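You operate a simulated robot arm through the tools that you are given. There is no shell and no other tool.

You are at the controls of a simulated two-armed robot. One attempt, no reset.

Task
Brush the scraps off the grey-handled filter in the drip tray's ring.
Fine: then stand it on the marble bench; use the pink brush and put it back. Set down upright: grey-handled filter, pink brush. What is to be rubbed or washed off counts as gone when no trace of it is left.

It is judged by the outcome, as a careful person would: the job done as asked, and still so three seconds after it is handed in. It fails if anything else is knocked over, pushed out of place, dropped, spilled or broken.

Robot
Two 7-joint arms with fingered hands on one trunk that stands fixed in place. Base frame: the origin is at the foot of the trunk, x ahead of it, y to its left, z up; the work surface is at about z = 815. Readings come in mm, degrees, newtons and seconds.
The left shoulder is at [30, 119, 1069], the right one opposite. With the tool pointing down near the work surface each hand reaches from about 340 to 760 mm from the base axis, measured 20 degrees to its own side. Payload 3.8 kg a hand.
The TCP of each hand is the grasp point between the finger pads, 25 mm short of the fingertips. In the tool frame z runs along the fingers and y along their closing line. Largest opening 88 mm; the body of the gripper starts 29 mm behind the TCP. The gripper is a hand of 4 fingers: y runs from the thumb to the fingers, the wrist lies at [-13, -106, -174] in the tool frame, and closing takes about 1.5 s.
Orientation is that of the tool frame in the base frame, as a unit quaternion [w, x, y, z]. With the fingers straight down and the wrist toward the robot, the tool's x, y and z point along [0, 1, 0], [1, 0, 0] and [0, 0, -1] of the base frame.

Tools
- The arms move only by the tool apply_moves. It takes "left_moves", "right_moves" or both (then of equal length, played together; a hand with none holds still); each is a list of rows, each an object (a shift or turn left out is 0, a gripper value left out holds the last) with "hand": the closure, from 0 (fully open) to 1 (shut); "travel": the shift along the tool's x, y, z in mm, a list of three; "turn": the turn, a rotation vector about the tool's x, y, z in degrees, a list of three. In form: [{"hand": hand, "travel": [x, y, z], "turn": [wx, wy, wz]}, ...]. A call has 1 to 20 rows; each row shifts and turns the commanded pose from where the row before left it, along the tool's axes as they then stand. Rows are played at 5 a second. More than 50 mm and 8.6 degrees between two rows, or a gripper value outside its range, and nothing of the call is played. A pose out of reach is approached as far as the arm can. The call stops where the force on the tool passes 40 N (or 10 N more than at its start, if that is more) or the arm is blocked; 0.2 s more then pass. Each finger travels about 153 mm/s and halts on what it meets, pressing with about 21 N; the grip force reading is that of the motor and also rises with nothing between the fingers. The clock runs only during rows and for 0.2 s after the last one: add rows that do not move to give the fingers time. The reply holds the time, the measured pose of the TCP, the force on the tool along the base axes, the opening and the grip force, in the units named above and with some noise, with the torque about the TCP (base axes, N m) and any sound that the robot's microphone picked up, and new pictures: "pictures" is both (left out), scene, wrist or none (wrist: the cameras of the hands that moved).
- Cameras (640 x 400 px; columns grow to the right, rows downward): "scene" is now at [51.2, -13.4, 1611.3]; the picture's right is [-0.15, -0.99, 0.00], its down [-0.80, 0.12, -0.59] and it looks along [0.59, -0.09, -0.81] (base axes); focal length 366 px, centre (320, 200). "left" rides on the left gripper at [-64, -83, -98] in its tool frame; the picture's right is [-0.62, -0.37, 0.69], its down [0.71, -0.63, 0.30] and it looks along [0.32, 0.68, 0.65] (tool axes); focal length 265 px, centre (320, 200). "right" rides on the right gripper at [64, -83, -98] in its tool frame; the picture's right is [-0.62, 0.37, -0.69], its down [-0.71, -0.63, 0.30] and it looks along [-0.32, 0.68, 0.65] (tool axes); focal length 265 px, centre (320, 200). There is no depth. A picture from a camera that has moved, and an enlarged one, comes with that camera's place and axes in the base frame and with its lens.
- lift_body(by): slides the trunk up (or, below 0, down) by that many mm; the arms and the scene camera ride with it, the base frame stays. It gives what a move gives, with no picture.
- grasp_type(shape, hand): the hand has 4 fingers and takes this shape, open, in about a second: jaw (thumb against the fingers, like two jaws); tri (thumb and two fingers); tip (a fingertip pinch); poke (one finger out to press); point (the index stretched); flat (the hand flat); cup (the hand cupped); fist (a fist). The gripper value then closes the fingers along that shape, each until it touches; the sizes above hold for jaw. It gives what a move gives, with no picture.
- turn_head(pan, tilt): turns the head with the scene camera to pan (to the left, within 120 degrees either way) and tilt (down, from -29 to 69), counted from straight ahead of the robot. It gives what a move gives, and a new picture of the scene camera.
- enlarge(camera, box): a new picture of the part [left, top, right, bottom] of that camera's present view, enlarged. No time passes.
- sign_off(): hands the job in; it is judged then, once.

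Places have to be worked out from the pictures, the camera data and where the tool is seen. Open the grippers and draw the arms clear of the work before you hand the job in, unless the task says otherwise.

The tools are called after "Request:" as a command line: name --argument value ..., lists and objects as JSON in quotes. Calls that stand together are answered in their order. apply_moves: Moves the arms, as the interface text tells. Its arguments: {"type":"object","properties":{"left_moves":{"type":"array"},"right_moves":{"type":"array"},"pictures":{"type":"string","enum":["both","scene","wrist","none"]}},"required":[]} The other tools are called the same way: lift_body (by) slides the trunk up or down; grasp_type (shape, hand) gives the hand a shape; turn_head (pan, tilt) turns the head that bears the scene camera; enlarge (camera, box) takes an enlarged picture of a part of a camera's view; sign_off () hands the job in.

At the start:

```text
clock: 0.0
left_eef_pos: [443.3, 158.6, 1141.0]
left_orientation: [0.0, 0.707, 0.707, 0.001]
left_ft_force: [-0.3, 0.9, 0.5]
left_wrist_torque: [0.0, 0.03, 0.0]
left_opening: 87.7
left_gripper_force: 0.0
left_shape: jaw
right_eef_pos: [471.2, -304.1, 1121.0]
right_orientation: [0.0, 0.707, 0.708, 0.001]
right_ft_force: [0.7, -0.3, 0.4]
right_wrist_torque: [-0.02, 0.0, 0.01]
right_opening: 87.8
right_gripper_force: 0.0
right_shape: jaw
trunk travel left (down, up): [-225.0, 365.0]
head pan, tilt: [-8.4, 53.7]
```

scene: 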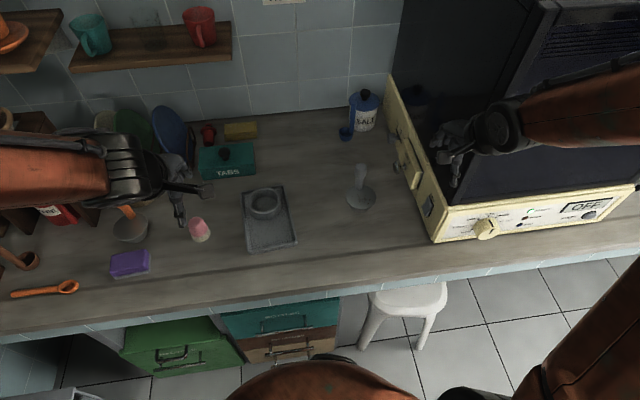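
right: 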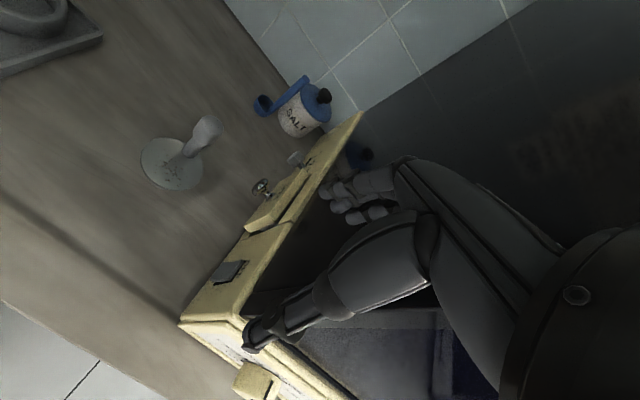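
left: 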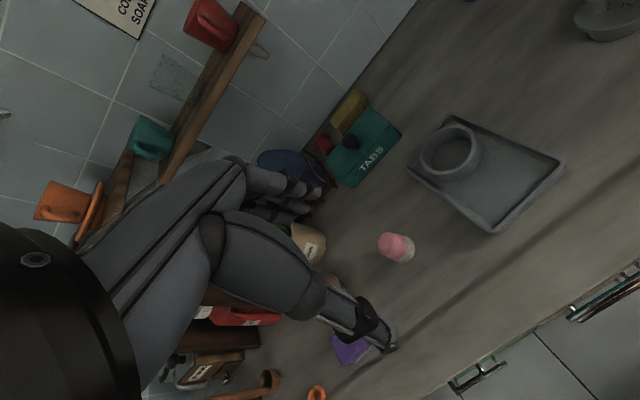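

The pictures show a drip tray with a ring near the middle, a pink thing near it, and a grey item standing to the right. I'll enlarge the views to identify the filter and the brush.

Request:
enlarge --camera "scene" --box '[160, 120, 420, 282]'

Request:
enlarge --camera "left" --box '[320, 60, 640, 260]'

Request:
enlarge --camera "scene" --box '[0, 80, 220, 310]'

Request:
enlarge --camera "right" --box '[100, 60, 360, 222]'

```text
2.46 times, centred on (290, 201) of scene
camera zoom: at [51.2, -13.4, 1611.3], right [-0.15, -0.99, 0.0], down [-0.8, 0.12, -0.59], along [0.59, -0.09, -0.81], focal length 900 px, centre (394, 198)
```

zoom: 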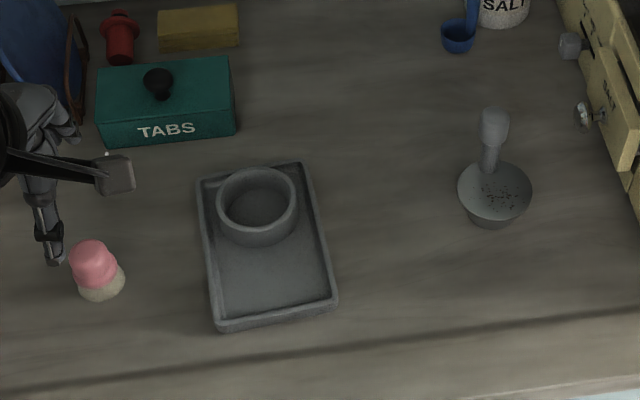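

```text
2.00 times, centred on (480, 160) of left
camera zoom: at [360.1, 94.2, 1240.0], right [-0.37, -0.62, -0.69], down [-0.63, 0.71, -0.3], along [0.68, 0.32, -0.65], focal length 531 px, centre (0, 280)
```

zoom: 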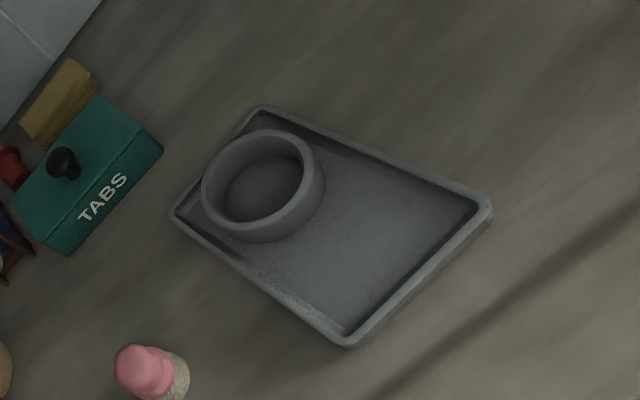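

```text
1.74 times, centred on (110, 195) of scene
camera zoom: at [51.2, -13.4, 1611.3], right [-0.15, -0.99, 0.0], down [-0.8, 0.12, -0.59], along [0.59, -0.09, -0.81], focal length 636 px, centre (685, 209)
```

zoom: 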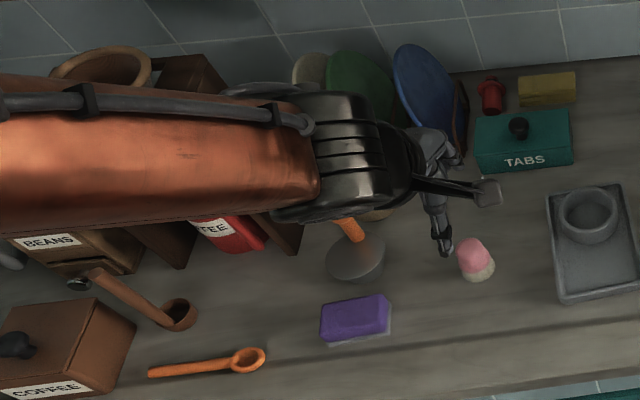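

```text
2.46 times, centred on (230, 141) of right
camera zoom: at [387.7, -240.6, 1219.9], right [0.37, -0.62, 0.69], down [-0.63, -0.71, -0.3], along [0.68, -0.32, -0.65], focal length 653 px, centre (542, 345)
```

zoom: 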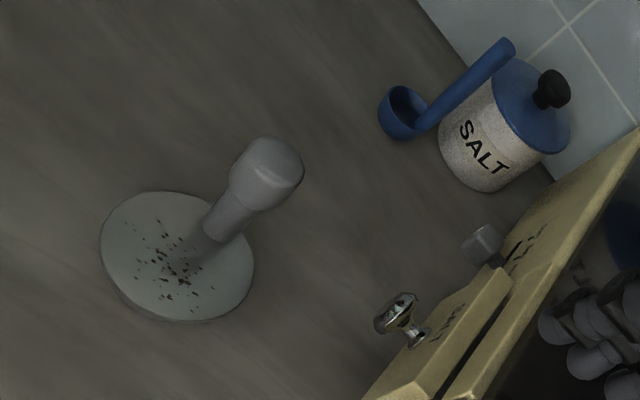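

The grey-handled filter stands to the right with dark scraps on its plate; the pink brush (pink knob, cream bristles) stands left of the drip tray. I'll look around with the head to find the "marble bench".

Request:
turn_head --pan -60 --tilt 40

Request:
turn_head --pan 60 --tilt 45

Request:
turn_head --pan 0 --tilt 25

```text
clock: 1.2
left_eef_pos: [444.0, 158.2, 1141.7]
left_orientation: [0.0, 0.707, 0.707, -0.001]
left_ft_force: [0.6, 0.5, 0.9]
left_wrist_torque: [0.03, 0.02, -0.01]
left_opening: 87.5
left_gripper_force: 0.0
left_shape: jaw
right_eef_pos: [471.3, -304.2, 1122.3]
right_orientation: [0.001, 0.707, 0.707, 0.0]
right_ft_force: [0.2, 0.2, 0.3]
right_wrist_torque: [-0.02, 0.03, 0.01]
right_opening: 87.7
right_gripper_force: 0.0
right_shape: jaw
trunk travel left (down, up): [-225.0, 365.0]
head pan, tilt: [-60.0, 40.0]
camera scene: at [21.2, -76.2, 1630.3], right [-0.87, -0.5, 0.0], down [-0.32, 0.56, -0.77], along [0.38, -0.66, -0.64], focal length 366 px, centre (320, 200)
```

scene: 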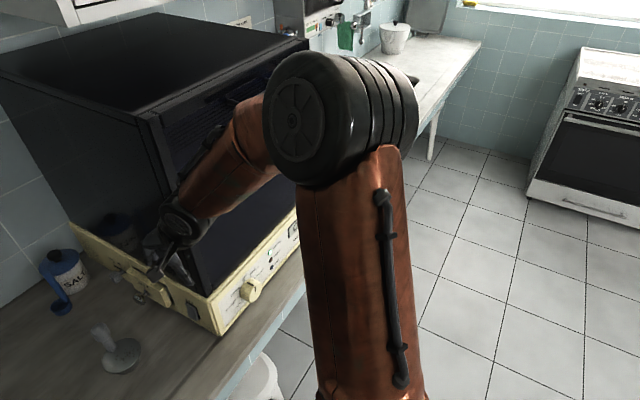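

```text
clock: 3.2
left_eef_pos: [443.3, 158.4, 1140.0]
left_orientation: [0.0, 0.707, 0.707, 0.001]
left_ft_force: [0.0, 0.1, -0.8]
left_wrist_torque: [-0.01, 0.0, 0.0]
left_opening: 87.5
left_gripper_force: 0.0
left_shape: jaw
right_eef_pos: [471.0, -304.3, 1121.3]
right_orientation: [0.0, 0.707, 0.707, -0.001]
right_ft_force: [-0.2, -0.4, -0.2]
right_wrist_torque: [0.01, 0.01, 0.03]
right_opening: 87.6
right_gripper_force: 0.1
right_shape: jaw
trunk travel left (down, up): [-225.0, 365.0]
head pan, tilt: [60.0, 45.0]
camera scene: at [19.3, 67.7, 1623.1], right [0.87, -0.5, 0.0], down [-0.35, -0.61, -0.71], along [0.35, 0.61, -0.71], focal length 366 px, centre (320, 200)
```

scene: 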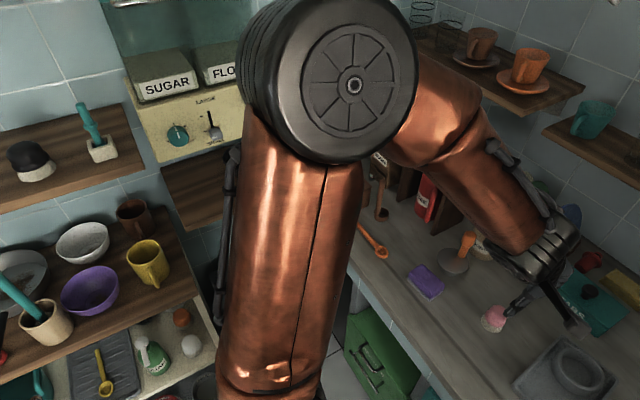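

```text
clock: 4.5
left_eef_pos: [444.4, 157.9, 1140.7]
left_orientation: [0.0, 0.707, 0.707, 0.0]
left_ft_force: [0.1, 0.3, 0.2]
left_wrist_torque: [0.0, 0.01, 0.01]
left_opening: 87.6
left_gripper_force: 0.0
left_shape: jaw
right_eef_pos: [470.7, -303.5, 1122.5]
right_orientation: [-0.001, 0.708, 0.707, 0.0]
right_ft_force: [0.5, 0.8, -0.6]
right_wrist_torque: [0.01, -0.02, 0.01]
right_opening: 87.4
right_gripper_force: 0.0
right_shape: jaw
trunk travel left (down, up): [-225.0, 365.0]
head pan, tilt: [0.0, 25.0]
camera scene: at [70.7, -2.6, 1653.6], right [0.0, -1.0, 0.0], down [-0.42, 0.0, -0.91], along [0.91, 0.0, -0.42], focal length 366 px, centre (320, 200)
```

scene: 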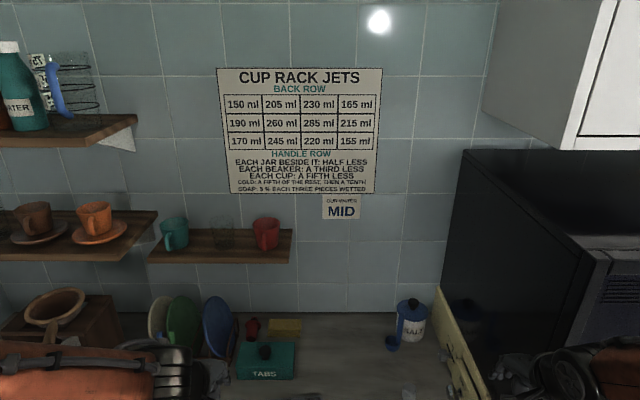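

The work surface in front of me is the only bench in reach with a stone-like veined top, so I take it as the marble bench. I'll turn the head back to the work and enlarge the filter.

Request:
turn_head --pan -5 --tilt 52

Request:
enlarge --camera "scene" --box '[340, 130, 440, 230]'

Request:
enlarge --camera "scene" --box '[180, 150, 340, 260]'

Request:
enlarge --camera "left" --box '[340, 200, 440, 280]'

Request:
enlarge --camera "scene" --box '[100, 180, 220, 280]'

```text
clock: 5.4
left_eef_pos: [442.9, 159.6, 1142.1]
left_orientation: [0.0, 0.707, 0.707, 0.0]
left_ft_force: [0.1, -0.8, 0.3]
left_wrist_torque: [-0.02, 0.02, -0.01]
left_opening: 87.4
left_gripper_force: 0.1
left_shape: jaw
right_eef_pos: [471.5, -305.1, 1121.5]
right_orientation: [0.0, 0.707, 0.707, 0.0]
right_ft_force: [-0.3, 0.6, 0.5]
right_wrist_torque: [0.0, 0.0, -0.04]
right_opening: 87.8
right_gripper_force: 0.0
right_shape: jaw
trunk travel left (down, up): [-225.0, 365.0]
head pan, tilt: [-5.0, 52.0]
camera scene: at [53.5, -9.2, 1613.6], right [-0.09, -1.0, 0.0], down [-0.78, 0.07, -0.62], along [0.61, -0.05, -0.79], focal length 366 px, centre (320, 200)
```

scene: 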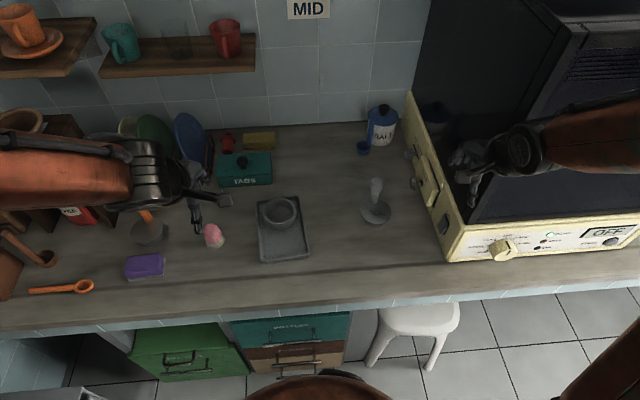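

```text
4.00 times, centred on (390, 180) of scene
camera zoom: at [53.5, -9.2, 1613.6], right [-0.09, -1.0, 0.0], down [-0.78, 0.07, -0.62], along [0.61, -0.05, -0.79], focal length 1462 px, centre (40, 280)
```

zoom: 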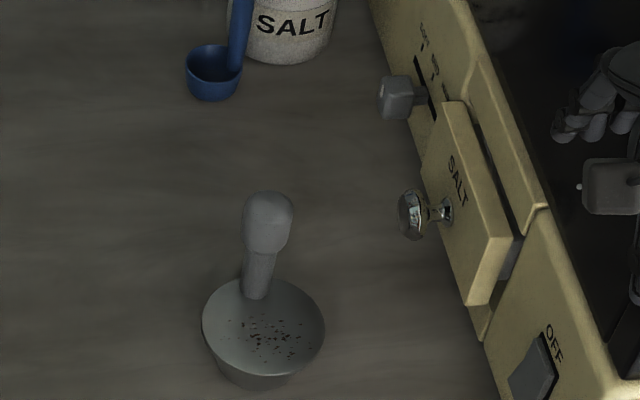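

```text
3.64 times, centred on (260, 205) of scene
camera zoom: at [53.5, -9.2, 1613.6], right [-0.09, -1.0, 0.0], down [-0.78, 0.07, -0.62], along [0.61, -0.05, -0.79], focal length 1329 px, centre (538, 182)
```

zoom: 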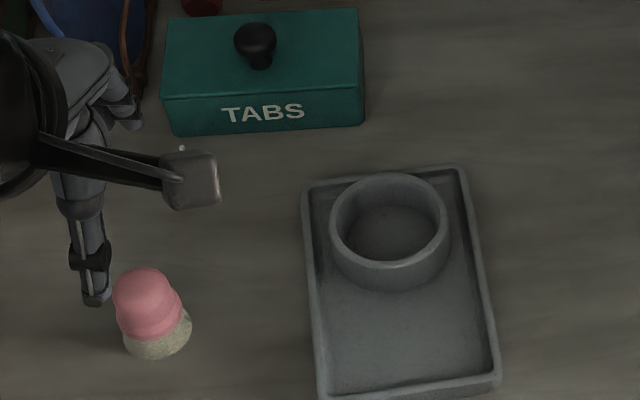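

```text
5.00 times, centred on (390, 240) of left
camera zoom: at [360.1, 94.2, 1240.0], right [-0.37, -0.62, -0.69], down [-0.63, 0.71, -0.3], along [0.68, 0.32, -0.65], focal length 1327 px, centre (-30, 0)
```

zoom: 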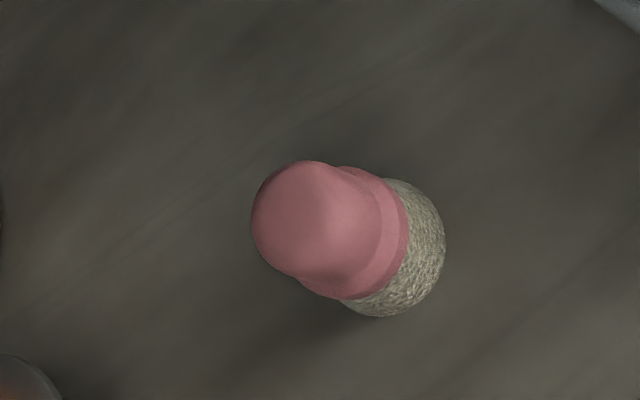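

```text
4.00 times, centred on (160, 230) of scene
camera zoom: at [53.5, -9.2, 1613.6], right [-0.09, -1.0, 0.0], down [-0.78, 0.07, -0.62], along [0.61, -0.05, -0.79], focal length 1462 px, centre (960, 80)
```

zoom: 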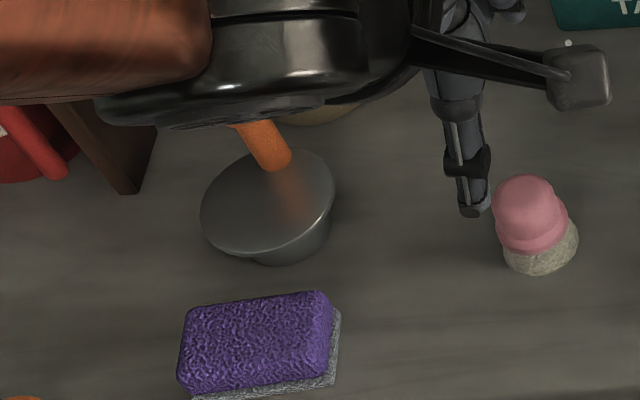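

The filter stands around [598, -199] with its handle (vertical, offset to the far side) at about [620, -199]; the ring centre is about [618, 47], the brush about [550, 205]. I move both hands closer (still well above everything) to measure better.

Request:
apply_moves --right_moves '[{"hand": 0, "travel": [26, 17.5, 25]}, {"travel": [26, 17.5, 25]}, {"travel": [26, 17.5, 25]}, {"travel": [26, 17.5, 25]}, {}]' --left_moves '[{"hand": 0, "travel": [8, 10, 32.5]}, {"travel": [8, 10, 32.5]}, {"travel": [8, 10, 32.5]}, {"travel": [8, 10, 32.5]}, {}]'

```text
clock: 6.6
left_eef_pos: [479.8, 188.5, 1011.9]
left_orientation: [0.001, 0.707, 0.707, 0.001]
left_ft_force: [1.0, 0.6, 0.2]
left_wrist_torque: [-0.01, -0.01, 0.0]
left_opening: 87.6
left_gripper_force: 0.0
left_shape: jaw
right_eef_pos: [542.8, -202.3, 1025.9]
right_orientation: [0.001, 0.707, 0.707, 0.0]
right_ft_force: [-0.1, 0.6, 0.1]
right_wrist_torque: [0.01, 0.0, -0.02]
right_opening: 87.6
right_gripper_force: 0.0
right_shape: jaw
trunk travel left (down, up): [-225.0, 365.0]
head pan, tilt: [-5.0, 52.0]
camera scene: at [51.8, -10.6, 1613.6], right [-0.09, -1.0, 0.0], down [-0.78, 0.07, -0.62], along [0.61, -0.05, -0.79], focal length 366 px, centre (320, 200)
camera right: at [458.7, -138.5, 1125.0], right [0.37, -0.62, 0.69], down [-0.63, -0.71, -0.31], along [0.68, -0.32, -0.65], focal length 265 px, centre (320, 200)
camera left: at [396.7, 124.4, 1110.2], right [-0.37, -0.62, -0.69], down [-0.63, 0.71, -0.3], along [0.68, 0.32, -0.65], focal length 265 px, centre (320, 200)
```

scene: 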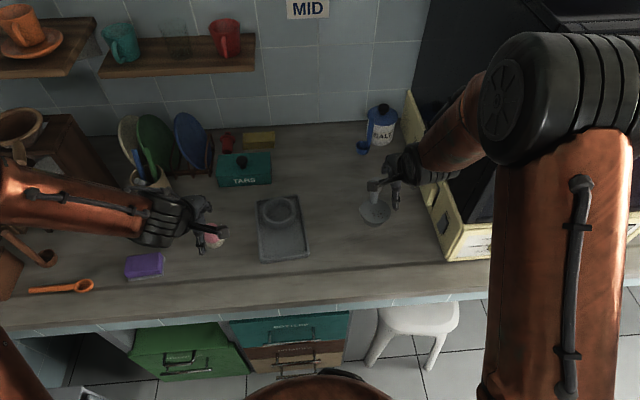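
right: 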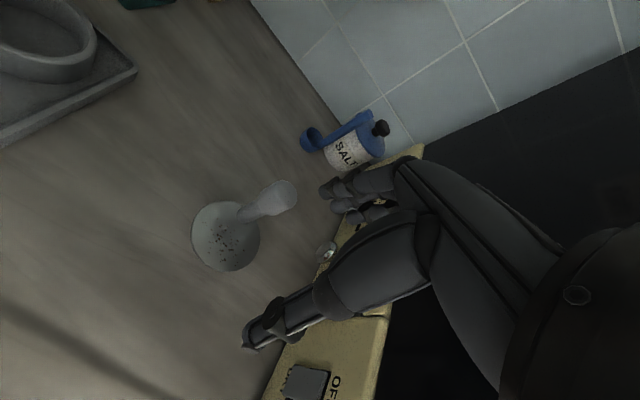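
left: 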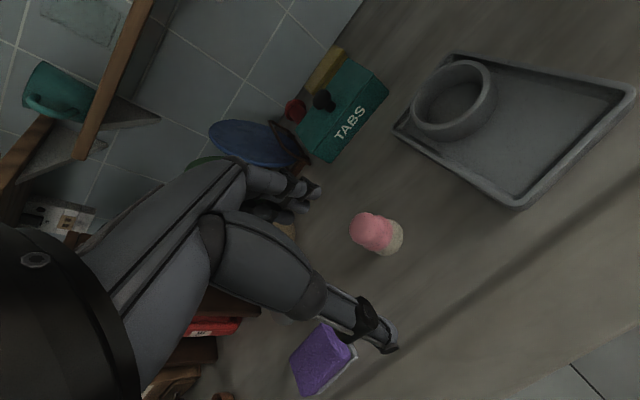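

Request:
enlarge --camera "right" --box '[180, 160, 310, 280]'

Request:
enlarge --camera "left" --box '[330, 190, 430, 270]'

Request:
enlarge --camera "left" --box '[380, 40, 640, 220]'

Request:
enlarge --camera "scene" --box '[350, 150, 430, 240]'

```text
3.33 times, centred on (245, 220) of right
camera zoom: at [458.7, -138.5, 1125.0], right [0.37, -0.62, 0.69], down [-0.63, -0.71, -0.31], along [0.68, -0.32, -0.65], focal length 885 px, centre (570, 133)
```

zoom: 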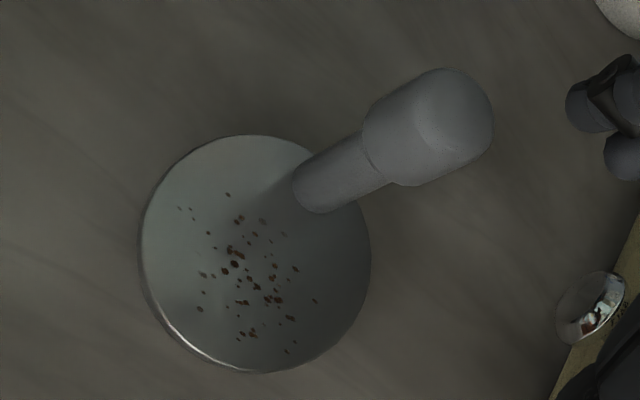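

```text
5.00 times, centred on (380, 230) of left
camera zoom: at [396.7, 124.4, 1110.2], right [-0.37, -0.62, -0.69], down [-0.63, 0.71, -0.3], along [0.68, 0.32, -0.65], focal length 1327 px, centre (20, 50)
```

zoom: 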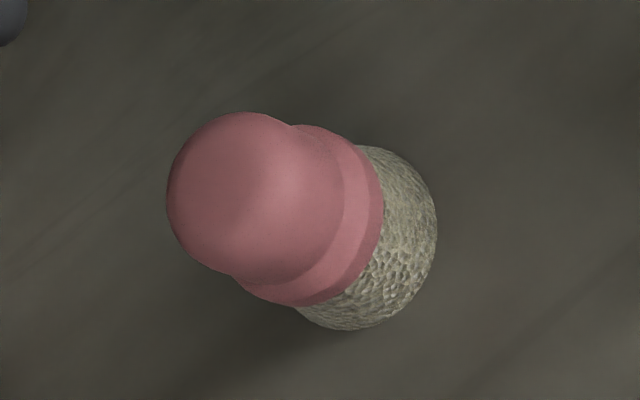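

```text
2.22 times, centred on (510, 130) of left
camera zoom: at [396.7, 124.4, 1110.2], right [-0.37, -0.62, -0.69], down [-0.63, 0.71, -0.3], along [0.68, 0.32, -0.65], focal length 590 px, centre (-102, 356)
```

zoom: 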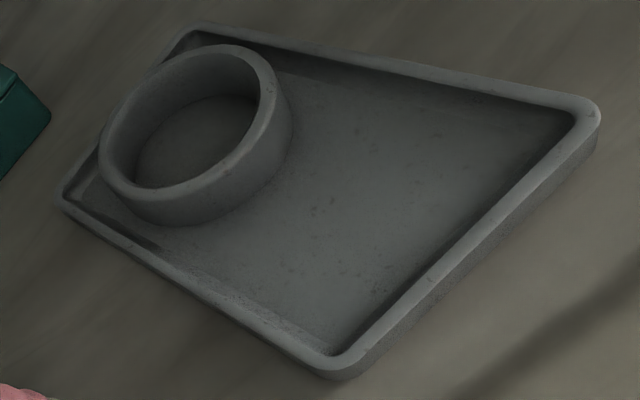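

```text
4.44 times, centred on (390, 195) of scene
camera zoom: at [51.8, -10.6, 1613.6], right [-0.09, -1.0, 0.0], down [-0.78, 0.07, -0.62], along [0.61, -0.05, -0.79], focal length 1624 px, centre (9, 222)
```

zoom: 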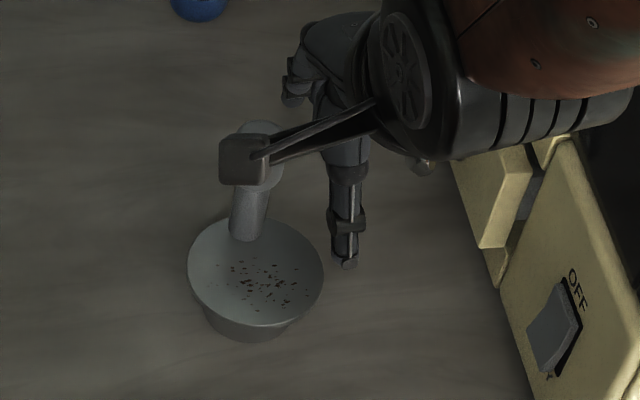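

Refined estimates: filter disc centre ≈ [600, -198, 850], handle axis ≈ [628, -199], its bulb spanning z ≈ 888–932; brush base ≈ [565, 214], top z ≈ 878. I'll bring the right hand over the handle (still above it), and test the left hand turned 90° in free air, drawn somewhat back.

Request:
apply_moves --right_moves '[{"travel": [1, 20, 6]}, {"travel": [1, 22, 6]}, {"travel": [1, 22, 6]}, {"travel": [0, 21, 6]}, {}, {}, {}, {}, {}, {}, {}, {}]' --left_moves '[{"turn": [0, 0, 8.2]}, {"turn": [0, 0, 8.2]}, {"turn": [0, 0, 8.2]}, {"turn": [0, 0, 8.2]}, {"turn": [0, 0, 8.2]}, {"turn": [0, 0, 8.2]}, {"turn": [0, 0, 8.2]}, {"turn": [0, 0, 8.2]}, {"turn": [0, 0, 8.2]}, {"turn": [0, 0, 8.2]}, {"turn": [0, 0, 8]}, {}]'

```text
clock: 9.2
left_eef_pos: [482.4, 189.8, 1011.0]
left_orientation: [-0.001, 1.0, -0.001, 0.0]
left_ft_force: [0.1, 0.2, -0.1]
left_wrist_torque: [0.0, 0.01, -0.04]
left_opening: 87.6
left_gripper_force: 0.1
left_shape: jaw
right_eef_pos: [627.8, -198.9, 998.7]
right_orientation: [0.0, 0.707, 0.707, 0.0]
right_ft_force: [0.0, 0.6, 0.1]
right_wrist_torque: [-0.02, 0.01, 0.02]
right_opening: 87.4
right_gripper_force: 0.1
right_shape: jaw
trunk travel left (down, up): [-225.0, 365.0]
head pan, tilt: [-5.0, 52.0]
camera scene: at [53.3, -9.0, 1613.5], right [-0.09, -1.0, 0.0], down [-0.79, 0.07, -0.62], along [0.61, -0.05, -0.79], focal length 366 px, centre (320, 200)
camera right: at [544.3, -134.8, 1096.5], right [0.37, -0.62, 0.69], down [-0.63, -0.71, -0.3], along [0.68, -0.32, -0.65], focal length 265 px, centre (320, 200)
camera left: at [418.5, 273.8, 1110.0], right [-0.62, 0.37, -0.69], down [0.72, 0.63, -0.3], along [0.32, -0.68, -0.65], focal length 265 px, centre (320, 200)
```

scene: 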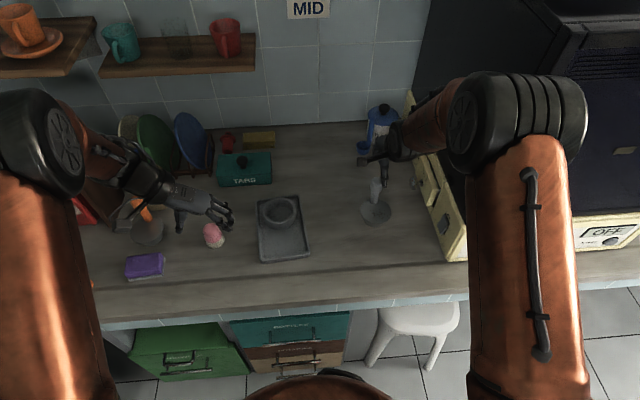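
right: 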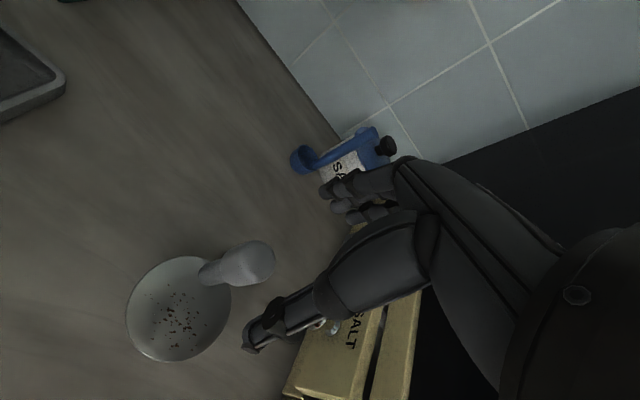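
left: 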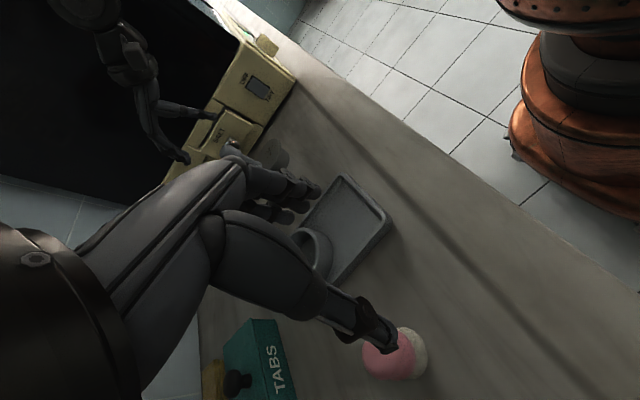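

The 90° turn of the left hand is reachable. I'll enlarge the right view to check how the handle sits relative to the predicted pixel (259, 261) of [628, -199, 932].

Request:
enlarge --camera "right" --box '[110, 200, 300, 380]'

Request:
enlarge --camera "scene" --box '[330, 130, 430, 240]'

```text
2.22 times, centred on (205, 290) of right
camera zoom: at [544.3, -134.8, 1096.5], right [0.37, -0.62, 0.69], down [-0.63, -0.71, -0.3], along [0.68, -0.32, -0.65], focal length 590 px, centre (576, 0)
```

zoom: 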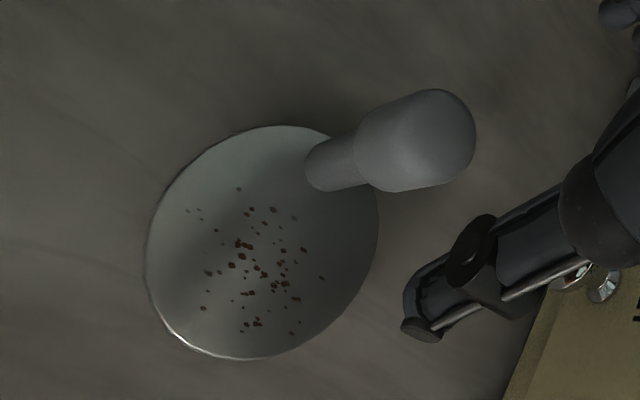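

```text
3.64 times, centred on (380, 185) of scene
camera zoom: at [53.3, -9.0, 1613.5], right [-0.09, -1.0, 0.0], down [-0.79, 0.07, -0.62], along [0.61, -0.05, -0.79], focal length 1329 px, centre (102, 254)
```

zoom: 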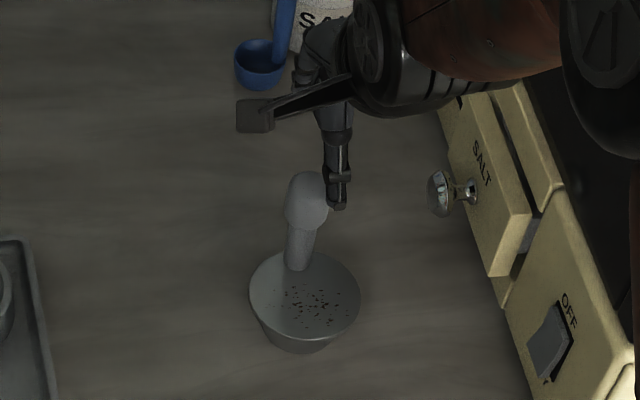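

The bulb and neck base fall right where predicted, so the handle axis is at [628, -199] and vertical. I lower the right hand straight down to TCP z ≈ 915, fingers open.

Request:
apply_moves --right_moves '[{"hand": 0, "travel": [0, 0, 21]}, {"travel": [0, 0, 21]}, {"travel": [0, 0, 21]}, {"travel": [0, 0, 20]}, {}]'

Request:
enlarge --camera "right" --box '[120, 150, 440, 380]'

```text
clock: 10.4
left_eef_pos: [481.9, 190.7, 1010.8]
left_orientation: [0.0, 1.0, 0.0, 0.001]
left_ft_force: [-0.9, -0.5, 0.2]
left_wrist_torque: [0.02, 0.02, 0.0]
left_opening: 87.8
left_gripper_force: 0.0
left_shape: jaw
right_eef_pos: [626.4, -195.2, 915.7]
right_orientation: [0.0, 0.707, 0.707, 0.0]
right_ft_force: [0.0, 0.3, 0.6]
right_wrist_torque: [0.0, -0.02, -0.02]
right_opening: 87.6
right_gripper_force: 0.0
right_shape: jaw
trunk travel left (down, up): [-225.0, 365.0]
head pan, tilt: [-5.0, 52.0]
camera scene: at [53.4, -9.1, 1613.5], right [-0.09, -1.0, 0.0], down [-0.79, 0.07, -0.62], along [0.61, -0.05, -0.79], focal length 366 px, centre (320, 200)
camera right: at [544.2, -131.7, 1013.6], right [0.37, -0.62, 0.69], down [-0.63, -0.71, -0.3], along [0.68, -0.32, -0.65], focal length 265 px, centre (320, 200)
```

scene: 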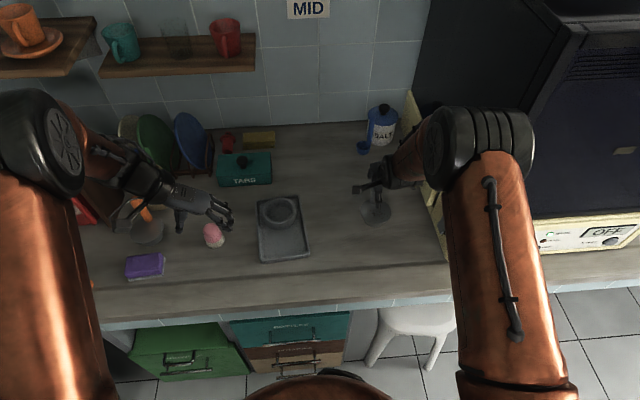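
right: 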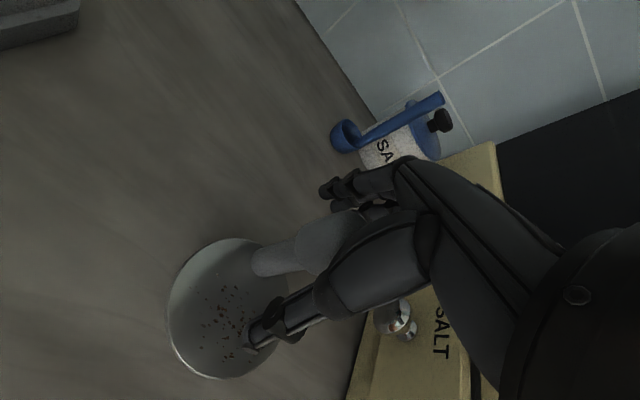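

```text
1.74 times, centred on (280, 265) of right
camera zoom: at [544.2, -131.7, 1013.6], right [0.37, -0.62, 0.69], down [-0.63, -0.71, -0.3], along [0.68, -0.32, -0.65], focal length 462 px, centre (390, 87)
```

zoom: 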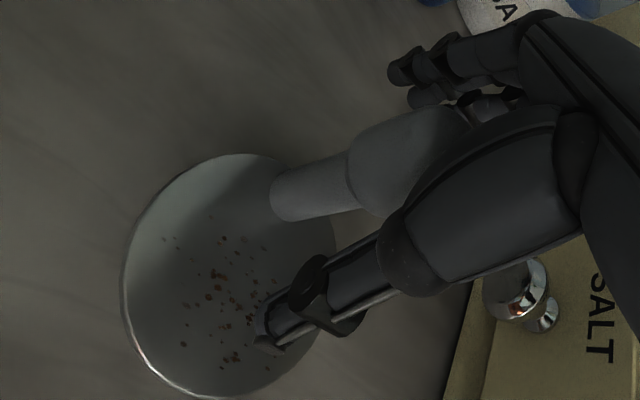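

The handle matches [628, -199] but the TCP reads y ≈ -195, so I shift 3 mm to the right, then close the hand on the bulb.

Request:
apply_moves --right_moves '[{"hand": 0, "travel": [-3, 1, 0]}, {}, {"hand": 1}, {}, {}, {}, {}, {}, {}, {}]'

Request:
enlarge --camera "right" --box '[120, 150, 440, 380]'

```text
clock: 12.6
left_eef_pos: [483.8, 189.5, 1011.6]
left_orientation: [0.001, 1.0, 0.0, 0.001]
left_ft_force: [0.6, 0.0, 0.5]
left_wrist_torque: [0.02, 0.0, 0.0]
left_opening: 88.2
left_gripper_force: 0.1
left_shape: jaw
right_eef_pos: [627.9, -200.2, 914.9]
right_orientation: [0.0, 0.706, 0.708, 0.0]
right_ft_force: [-0.1, 0.3, 0.9]
right_wrist_torque: [-0.03, -0.04, 0.02]
right_opening: 13.3
right_gripper_force: 20.8
right_shape: jaw
trunk travel left (down, up): [-225.0, 365.0]
head pan, tilt: [-5.0, 52.0]
camera scene: at [53.7, -9.2, 1613.5], right [-0.09, -1.0, 0.0], down [-0.79, 0.07, -0.62], along [0.61, -0.05, -0.79], focal length 366 px, centre (320, 200)
camera right: at [544.7, -135.6, 1012.8], right [0.37, -0.62, 0.69], down [-0.63, -0.71, -0.3], along [0.68, -0.32, -0.65], focal length 265 px, centre (320, 200)
```

scene: 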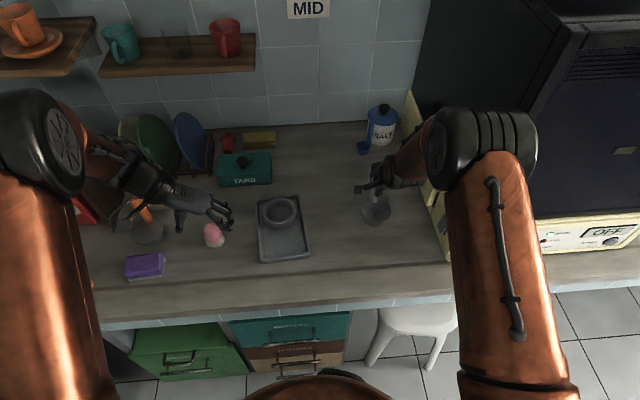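
right: 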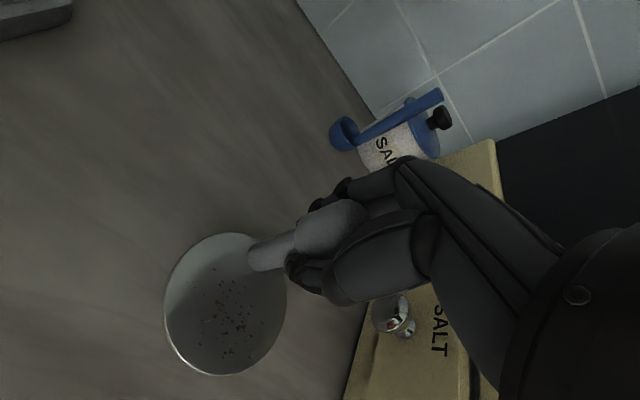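

```text
1.74 times, centred on (280, 265) of right
camera zoom: at [544.7, -135.6, 1012.8], right [0.37, -0.62, 0.69], down [-0.63, -0.71, -0.3], along [0.68, -0.32, -0.65], focal length 462 px, centre (390, 87)
```

zoom: 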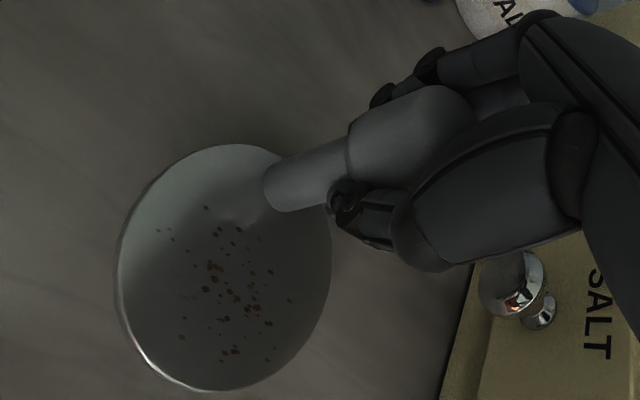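

The fingers are closed around the bulb with 21 N grip and fingertips beneath it. I lift 30 mm slowly and check the filter comes along.

Request:
apply_moves --right_moves '[{"hand": 1, "travel": [0, 0, -5]}, {"travel": [0, 0, -10]}, {"travel": [0, 0, -15]}, {}]'

Request:
enlarge --camera "right" --box '[120, 150, 440, 380]'

Request:
enlarge --camera "scene" --box '[320, 140, 440, 250]'

```text
clock: 13.6
left_eef_pos: [483.2, 190.3, 1010.7]
left_orientation: [0.0, 1.0, 0.0, 0.0]
left_ft_force: [0.3, 0.2, -0.9]
left_wrist_torque: [0.03, 0.0, -0.04]
left_opening: 87.5
left_gripper_force: 0.0
left_shape: jaw
right_eef_pos: [629.0, -198.8, 943.5]
right_orientation: [-0.001, 0.707, 0.707, 0.0]
right_ft_force: [-1.4, -0.1, 0.0]
right_wrist_torque: [-0.01, 0.0, -0.01]
right_opening: 13.5
right_gripper_force: 21.1
right_shape: jaw
trunk travel left (down, up): [-225.0, 365.0]
head pan, tilt: [-5.0, 52.0]
camera scene: at [54.0, -9.2, 1613.5], right [-0.09, -1.0, 0.0], down [-0.79, 0.07, -0.62], along [0.61, -0.05, -0.79], focal length 366 px, centre (320, 200)
camera right: at [544.8, -135.9, 1042.3], right [0.37, -0.62, 0.69], down [-0.63, -0.71, -0.3], along [0.68, -0.32, -0.65], focal length 265 px, centre (320, 200)
```

scene: 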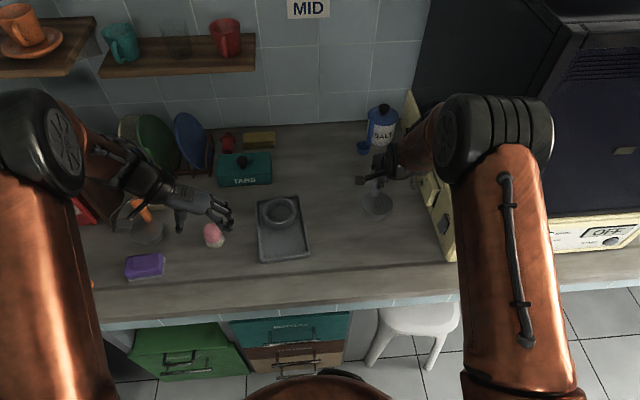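
right: 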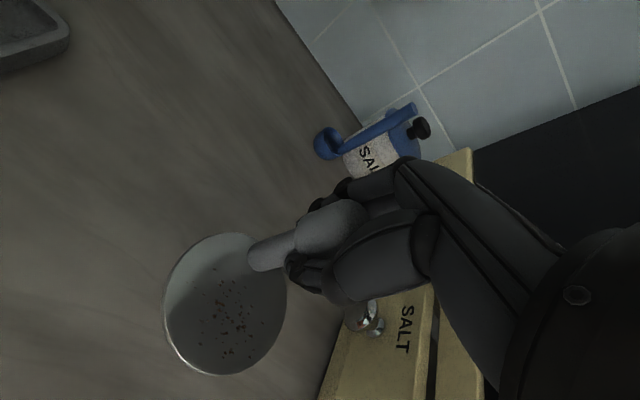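

```text
1.74 times, centred on (280, 265) of right
camera zoom: at [544.8, -135.9, 1042.3], right [0.37, -0.62, 0.69], down [-0.63, -0.71, -0.3], along [0.68, -0.32, -0.65], focal length 462 px, centre (390, 87)
```

zoom: 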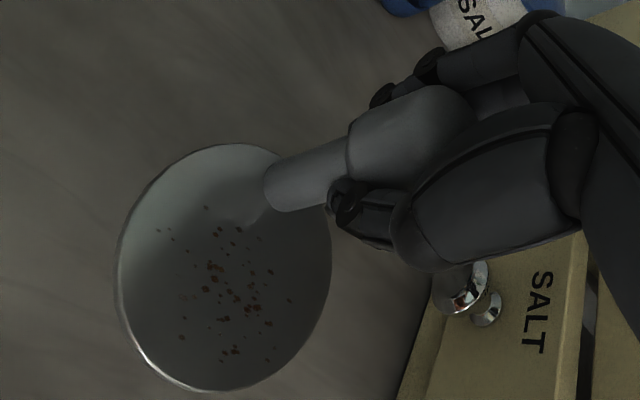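

```text
3.64 times, centred on (380, 195) of scene
camera zoom: at [54.0, -9.2, 1613.5], right [-0.09, -1.0, 0.0], down [-0.79, 0.07, -0.62], along [0.61, -0.05, -0.79], focal length 1329 px, centre (102, 218)
```

zoom: 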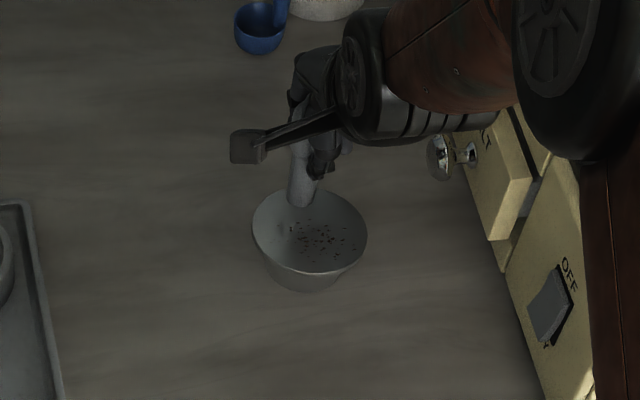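

The filter came up cleanly with the hand (its image in the wrist camera is unchanged). I raise it to carrying height and bring it towards the tray, while moving the left hand further aside.

Request:
apply_moves --right_moves '[{"hand": 1, "travel": [0, 0, -25]}, {"travel": [0, 0, -25]}, {"travel": [25, 2, 0]}, {"travel": [35, 2, 0]}, {"travel": [35, 2, 0]}, {"travel": [35, 2, 0]}, {"travel": [30, 2, 0]}, {"travel": [20, 1, 0]}, {}]' --left_moves '[{"travel": [-5, -15, -5]}, {"travel": [-5, -15, -5]}, {"travel": [-5, -15, -5]}, {"travel": [-5, -15, -5]}, {}, {}, {}, {}, {}]'

```text
clock: 15.6
left_eef_pos: [463.2, 249.7, 1029.9]
left_orientation: [0.0, 1.0, 0.0, 0.0]
left_ft_force: [0.1, -0.1, 0.1]
left_wrist_torque: [0.0, -0.02, -0.01]
left_opening: 87.7
left_gripper_force: 0.1
left_shape: jaw
right_eef_pos: [637.5, -21.6, 996.6]
right_orientation: [-0.001, 0.707, 0.708, 0.0]
right_ft_force: [-0.3, -0.2, -1.1]
right_wrist_torque: [0.0, -0.01, 0.0]
right_opening: 13.2
right_gripper_force: 21.0
right_shape: jaw
trunk travel left (down, up): [-225.0, 365.0]
head pan, tilt: [-5.0, 52.0]
camera scene: at [53.7, -9.4, 1613.5], right [-0.09, -1.0, 0.0], down [-0.79, 0.07, -0.62], along [0.61, -0.05, -0.79], focal length 366 px, centre (320, 200)
camera right: at [554.0, 42.8, 1093.8], right [0.37, -0.62, 0.69], down [-0.63, -0.71, -0.3], along [0.68, -0.32, -0.65], focal length 265 px, centre (320, 200)
camera left: at [398.1, 332.7, 1128.6], right [-0.62, 0.37, -0.69], down [0.71, 0.63, -0.3], along [0.32, -0.68, -0.65], focal length 265 px, centre (320, 200)
```

scene: 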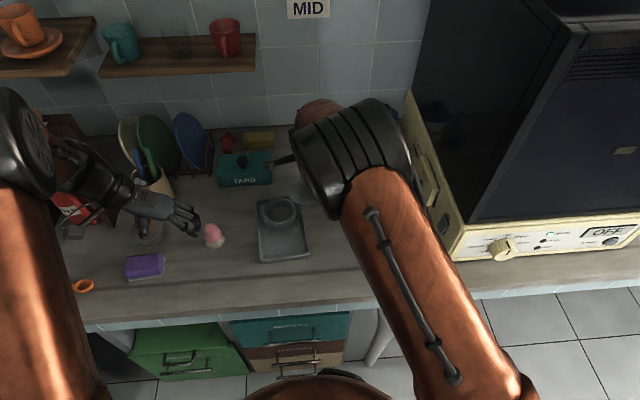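
right: 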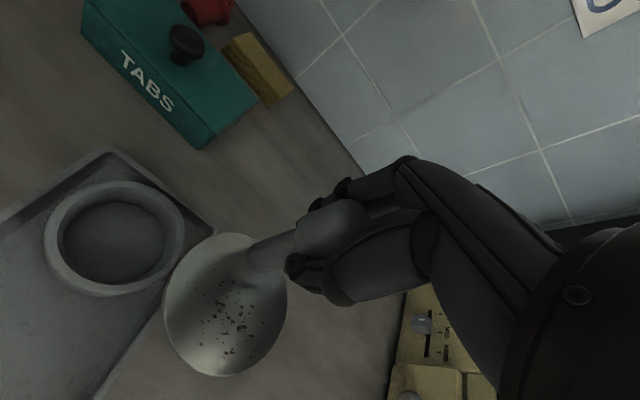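
left: 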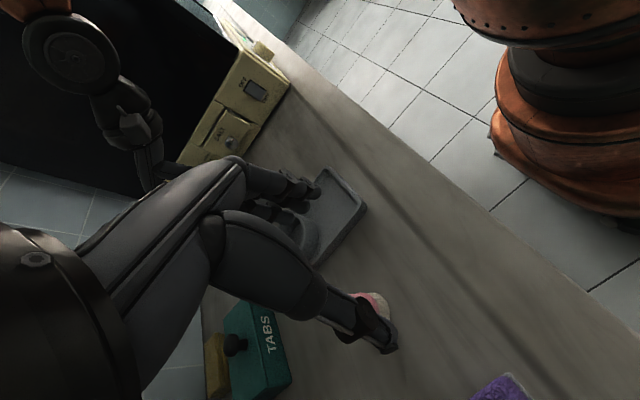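

The ring is now well seen by the right camera next to the carried filter; I enlarge it to measure the ring's centre.

Request:
enlarge --camera "right" --box '[0, 150, 320, 390]'

Request:
enlarge --camera "right" --box '[20, 160, 210, 310]'

Request:
enlarge --camera "scene" --box '[230, 170, 350, 280]'

```text
1.67 times, centred on (160, 270) of right
camera zoom: at [554.0, 42.8, 1093.8], right [0.37, -0.62, 0.69], down [-0.63, -0.71, -0.3], along [0.68, -0.32, -0.65], focal length 442 px, centre (587, 83)
```

zoom: 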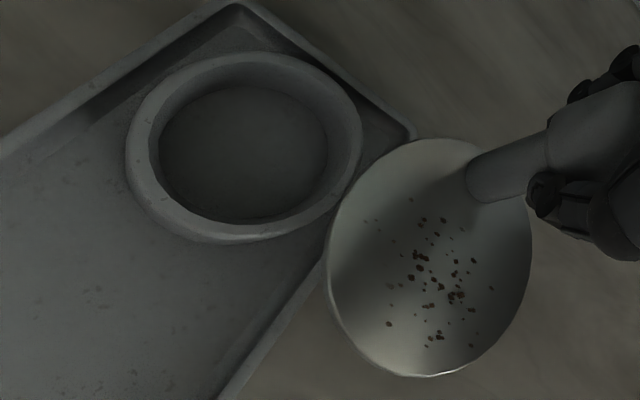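

```text
2.67 times, centred on (115, 235) of right
camera zoom: at [554.0, 42.8, 1093.8], right [0.37, -0.62, 0.69], down [-0.63, -0.71, -0.3], along [0.68, -0.32, -0.65], focal length 708 px, centre (867, 107)
```

zoom: 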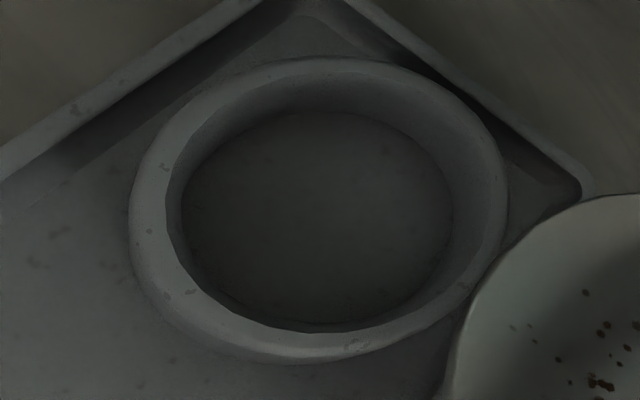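

```text
3.64 times, centred on (290, 225) of scene
camera zoom: at [53.7, -9.4, 1613.5], right [-0.09, -1.0, 0.0], down [-0.79, 0.07, -0.62], along [0.61, -0.05, -0.79], focal length 1329 px, centre (429, 109)
```

zoom: 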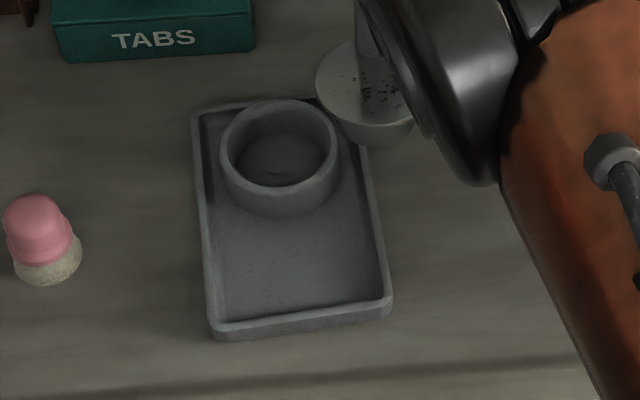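

Fitting the ring in the right view gives a centre near [620, 49], and the filter disc sits about [-29, 0] from the TCP. I move above the ring (TCP ≈ [649, 48, 985]) and check alignment before lowering.

Request:
apply_moves --right_moves '[{"hand": 1, "travel": [24, 4, 2]}, {"travel": [24, 4, 4]}, {"travel": [21, 3.5, 5]}, {}, {}]'

Request:
enlarge --camera "right" --box '[100, 180, 340, 390]'

Request:
enlarge --camera "scene" --box '[230, 160, 350, 270]'

Request:
enlarge --camera "left" --box '[240, 140, 420, 290]'

```text
clock: 16.8
left_eef_pos: [461.9, 250.3, 1029.0]
left_orientation: [0.0, 1.0, 0.0, -0.001]
left_ft_force: [0.9, 0.3, -0.5]
left_wrist_torque: [0.01, 0.02, 0.05]
left_opening: 87.6
left_gripper_force: 0.1
left_shape: jaw
right_eef_pos: [649.5, 46.7, 982.4]
right_orientation: [0.001, 0.707, 0.707, -0.001]
right_ft_force: [0.8, -0.7, -1.2]
right_wrist_torque: [0.02, -0.02, 0.02]
right_opening: 12.9
right_gripper_force: 21.3
right_shape: jaw
trunk travel left (down, up): [-225.0, 365.0]
head pan, tilt: [-5.0, 52.0]
camera scene: at [53.8, -8.7, 1613.5], right [-0.09, -1.0, 0.0], down [-0.79, 0.07, -0.62], along [0.61, -0.05, -0.79], focal length 366 px, centre (320, 200)
camera right: at [566.8, 112.0, 1080.6], right [0.37, -0.62, 0.69], down [-0.63, -0.71, -0.3], along [0.68, -0.32, -0.65], focal length 265 px, centre (320, 200)
```

scene: 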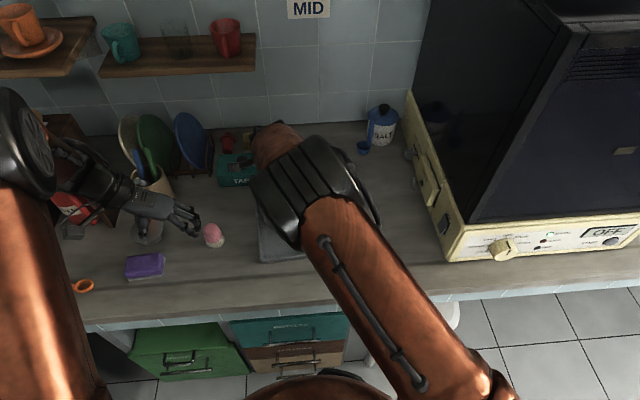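
right: 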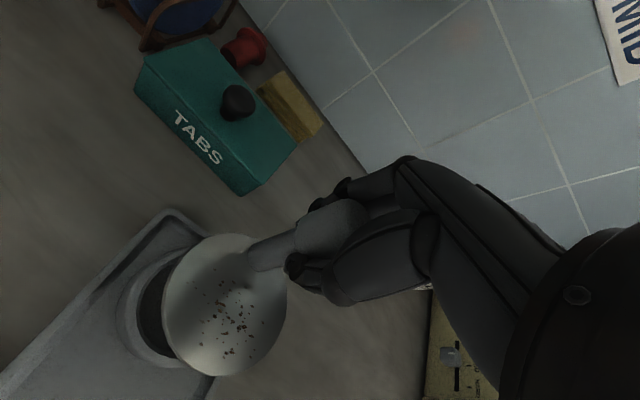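

```text
1.90 times, centred on (220, 285) of right
camera zoom: at [566.8, 112.0, 1080.6], right [0.37, -0.62, 0.69], down [-0.63, -0.71, -0.3], along [0.68, -0.32, -0.65], focal length 506 px, centre (510, 38)
```

zoom: 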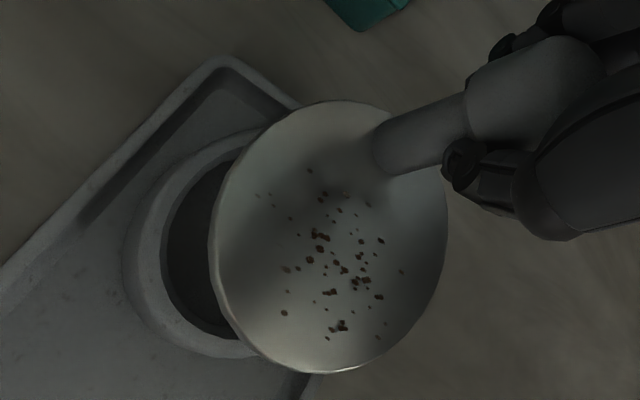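

```text
3.64 times, centred on (290, 215) of scene
camera zoom: at [53.8, -8.7, 1613.5], right [-0.09, -1.0, 0.0], down [-0.79, 0.07, -0.62], along [0.61, -0.05, -0.79], focal length 1329 px, centre (429, 146)
```

zoom: 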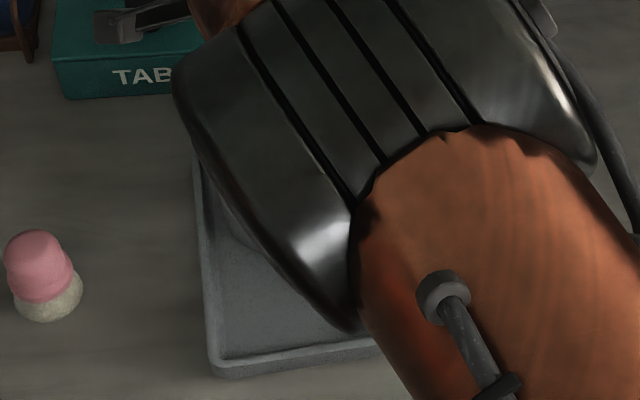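

```text
2.67 times, centred on (330, 215) of left
camera zoom: at [398.2, 333.3, 1128.4], right [-0.62, 0.37, -0.69], down [0.71, 0.63, -0.3], along [0.32, -0.68, -0.65], focal length 708 px, centre (293, 160)
```

zoom: 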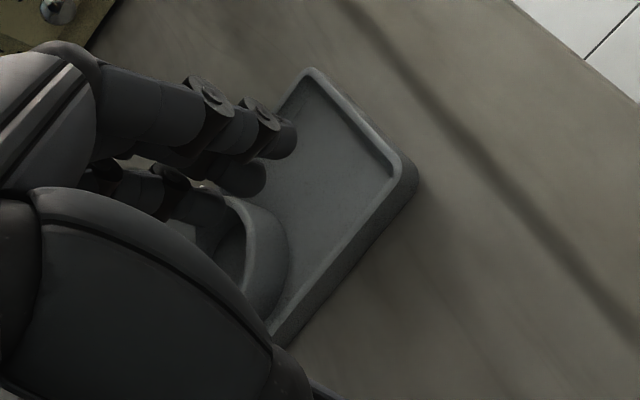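

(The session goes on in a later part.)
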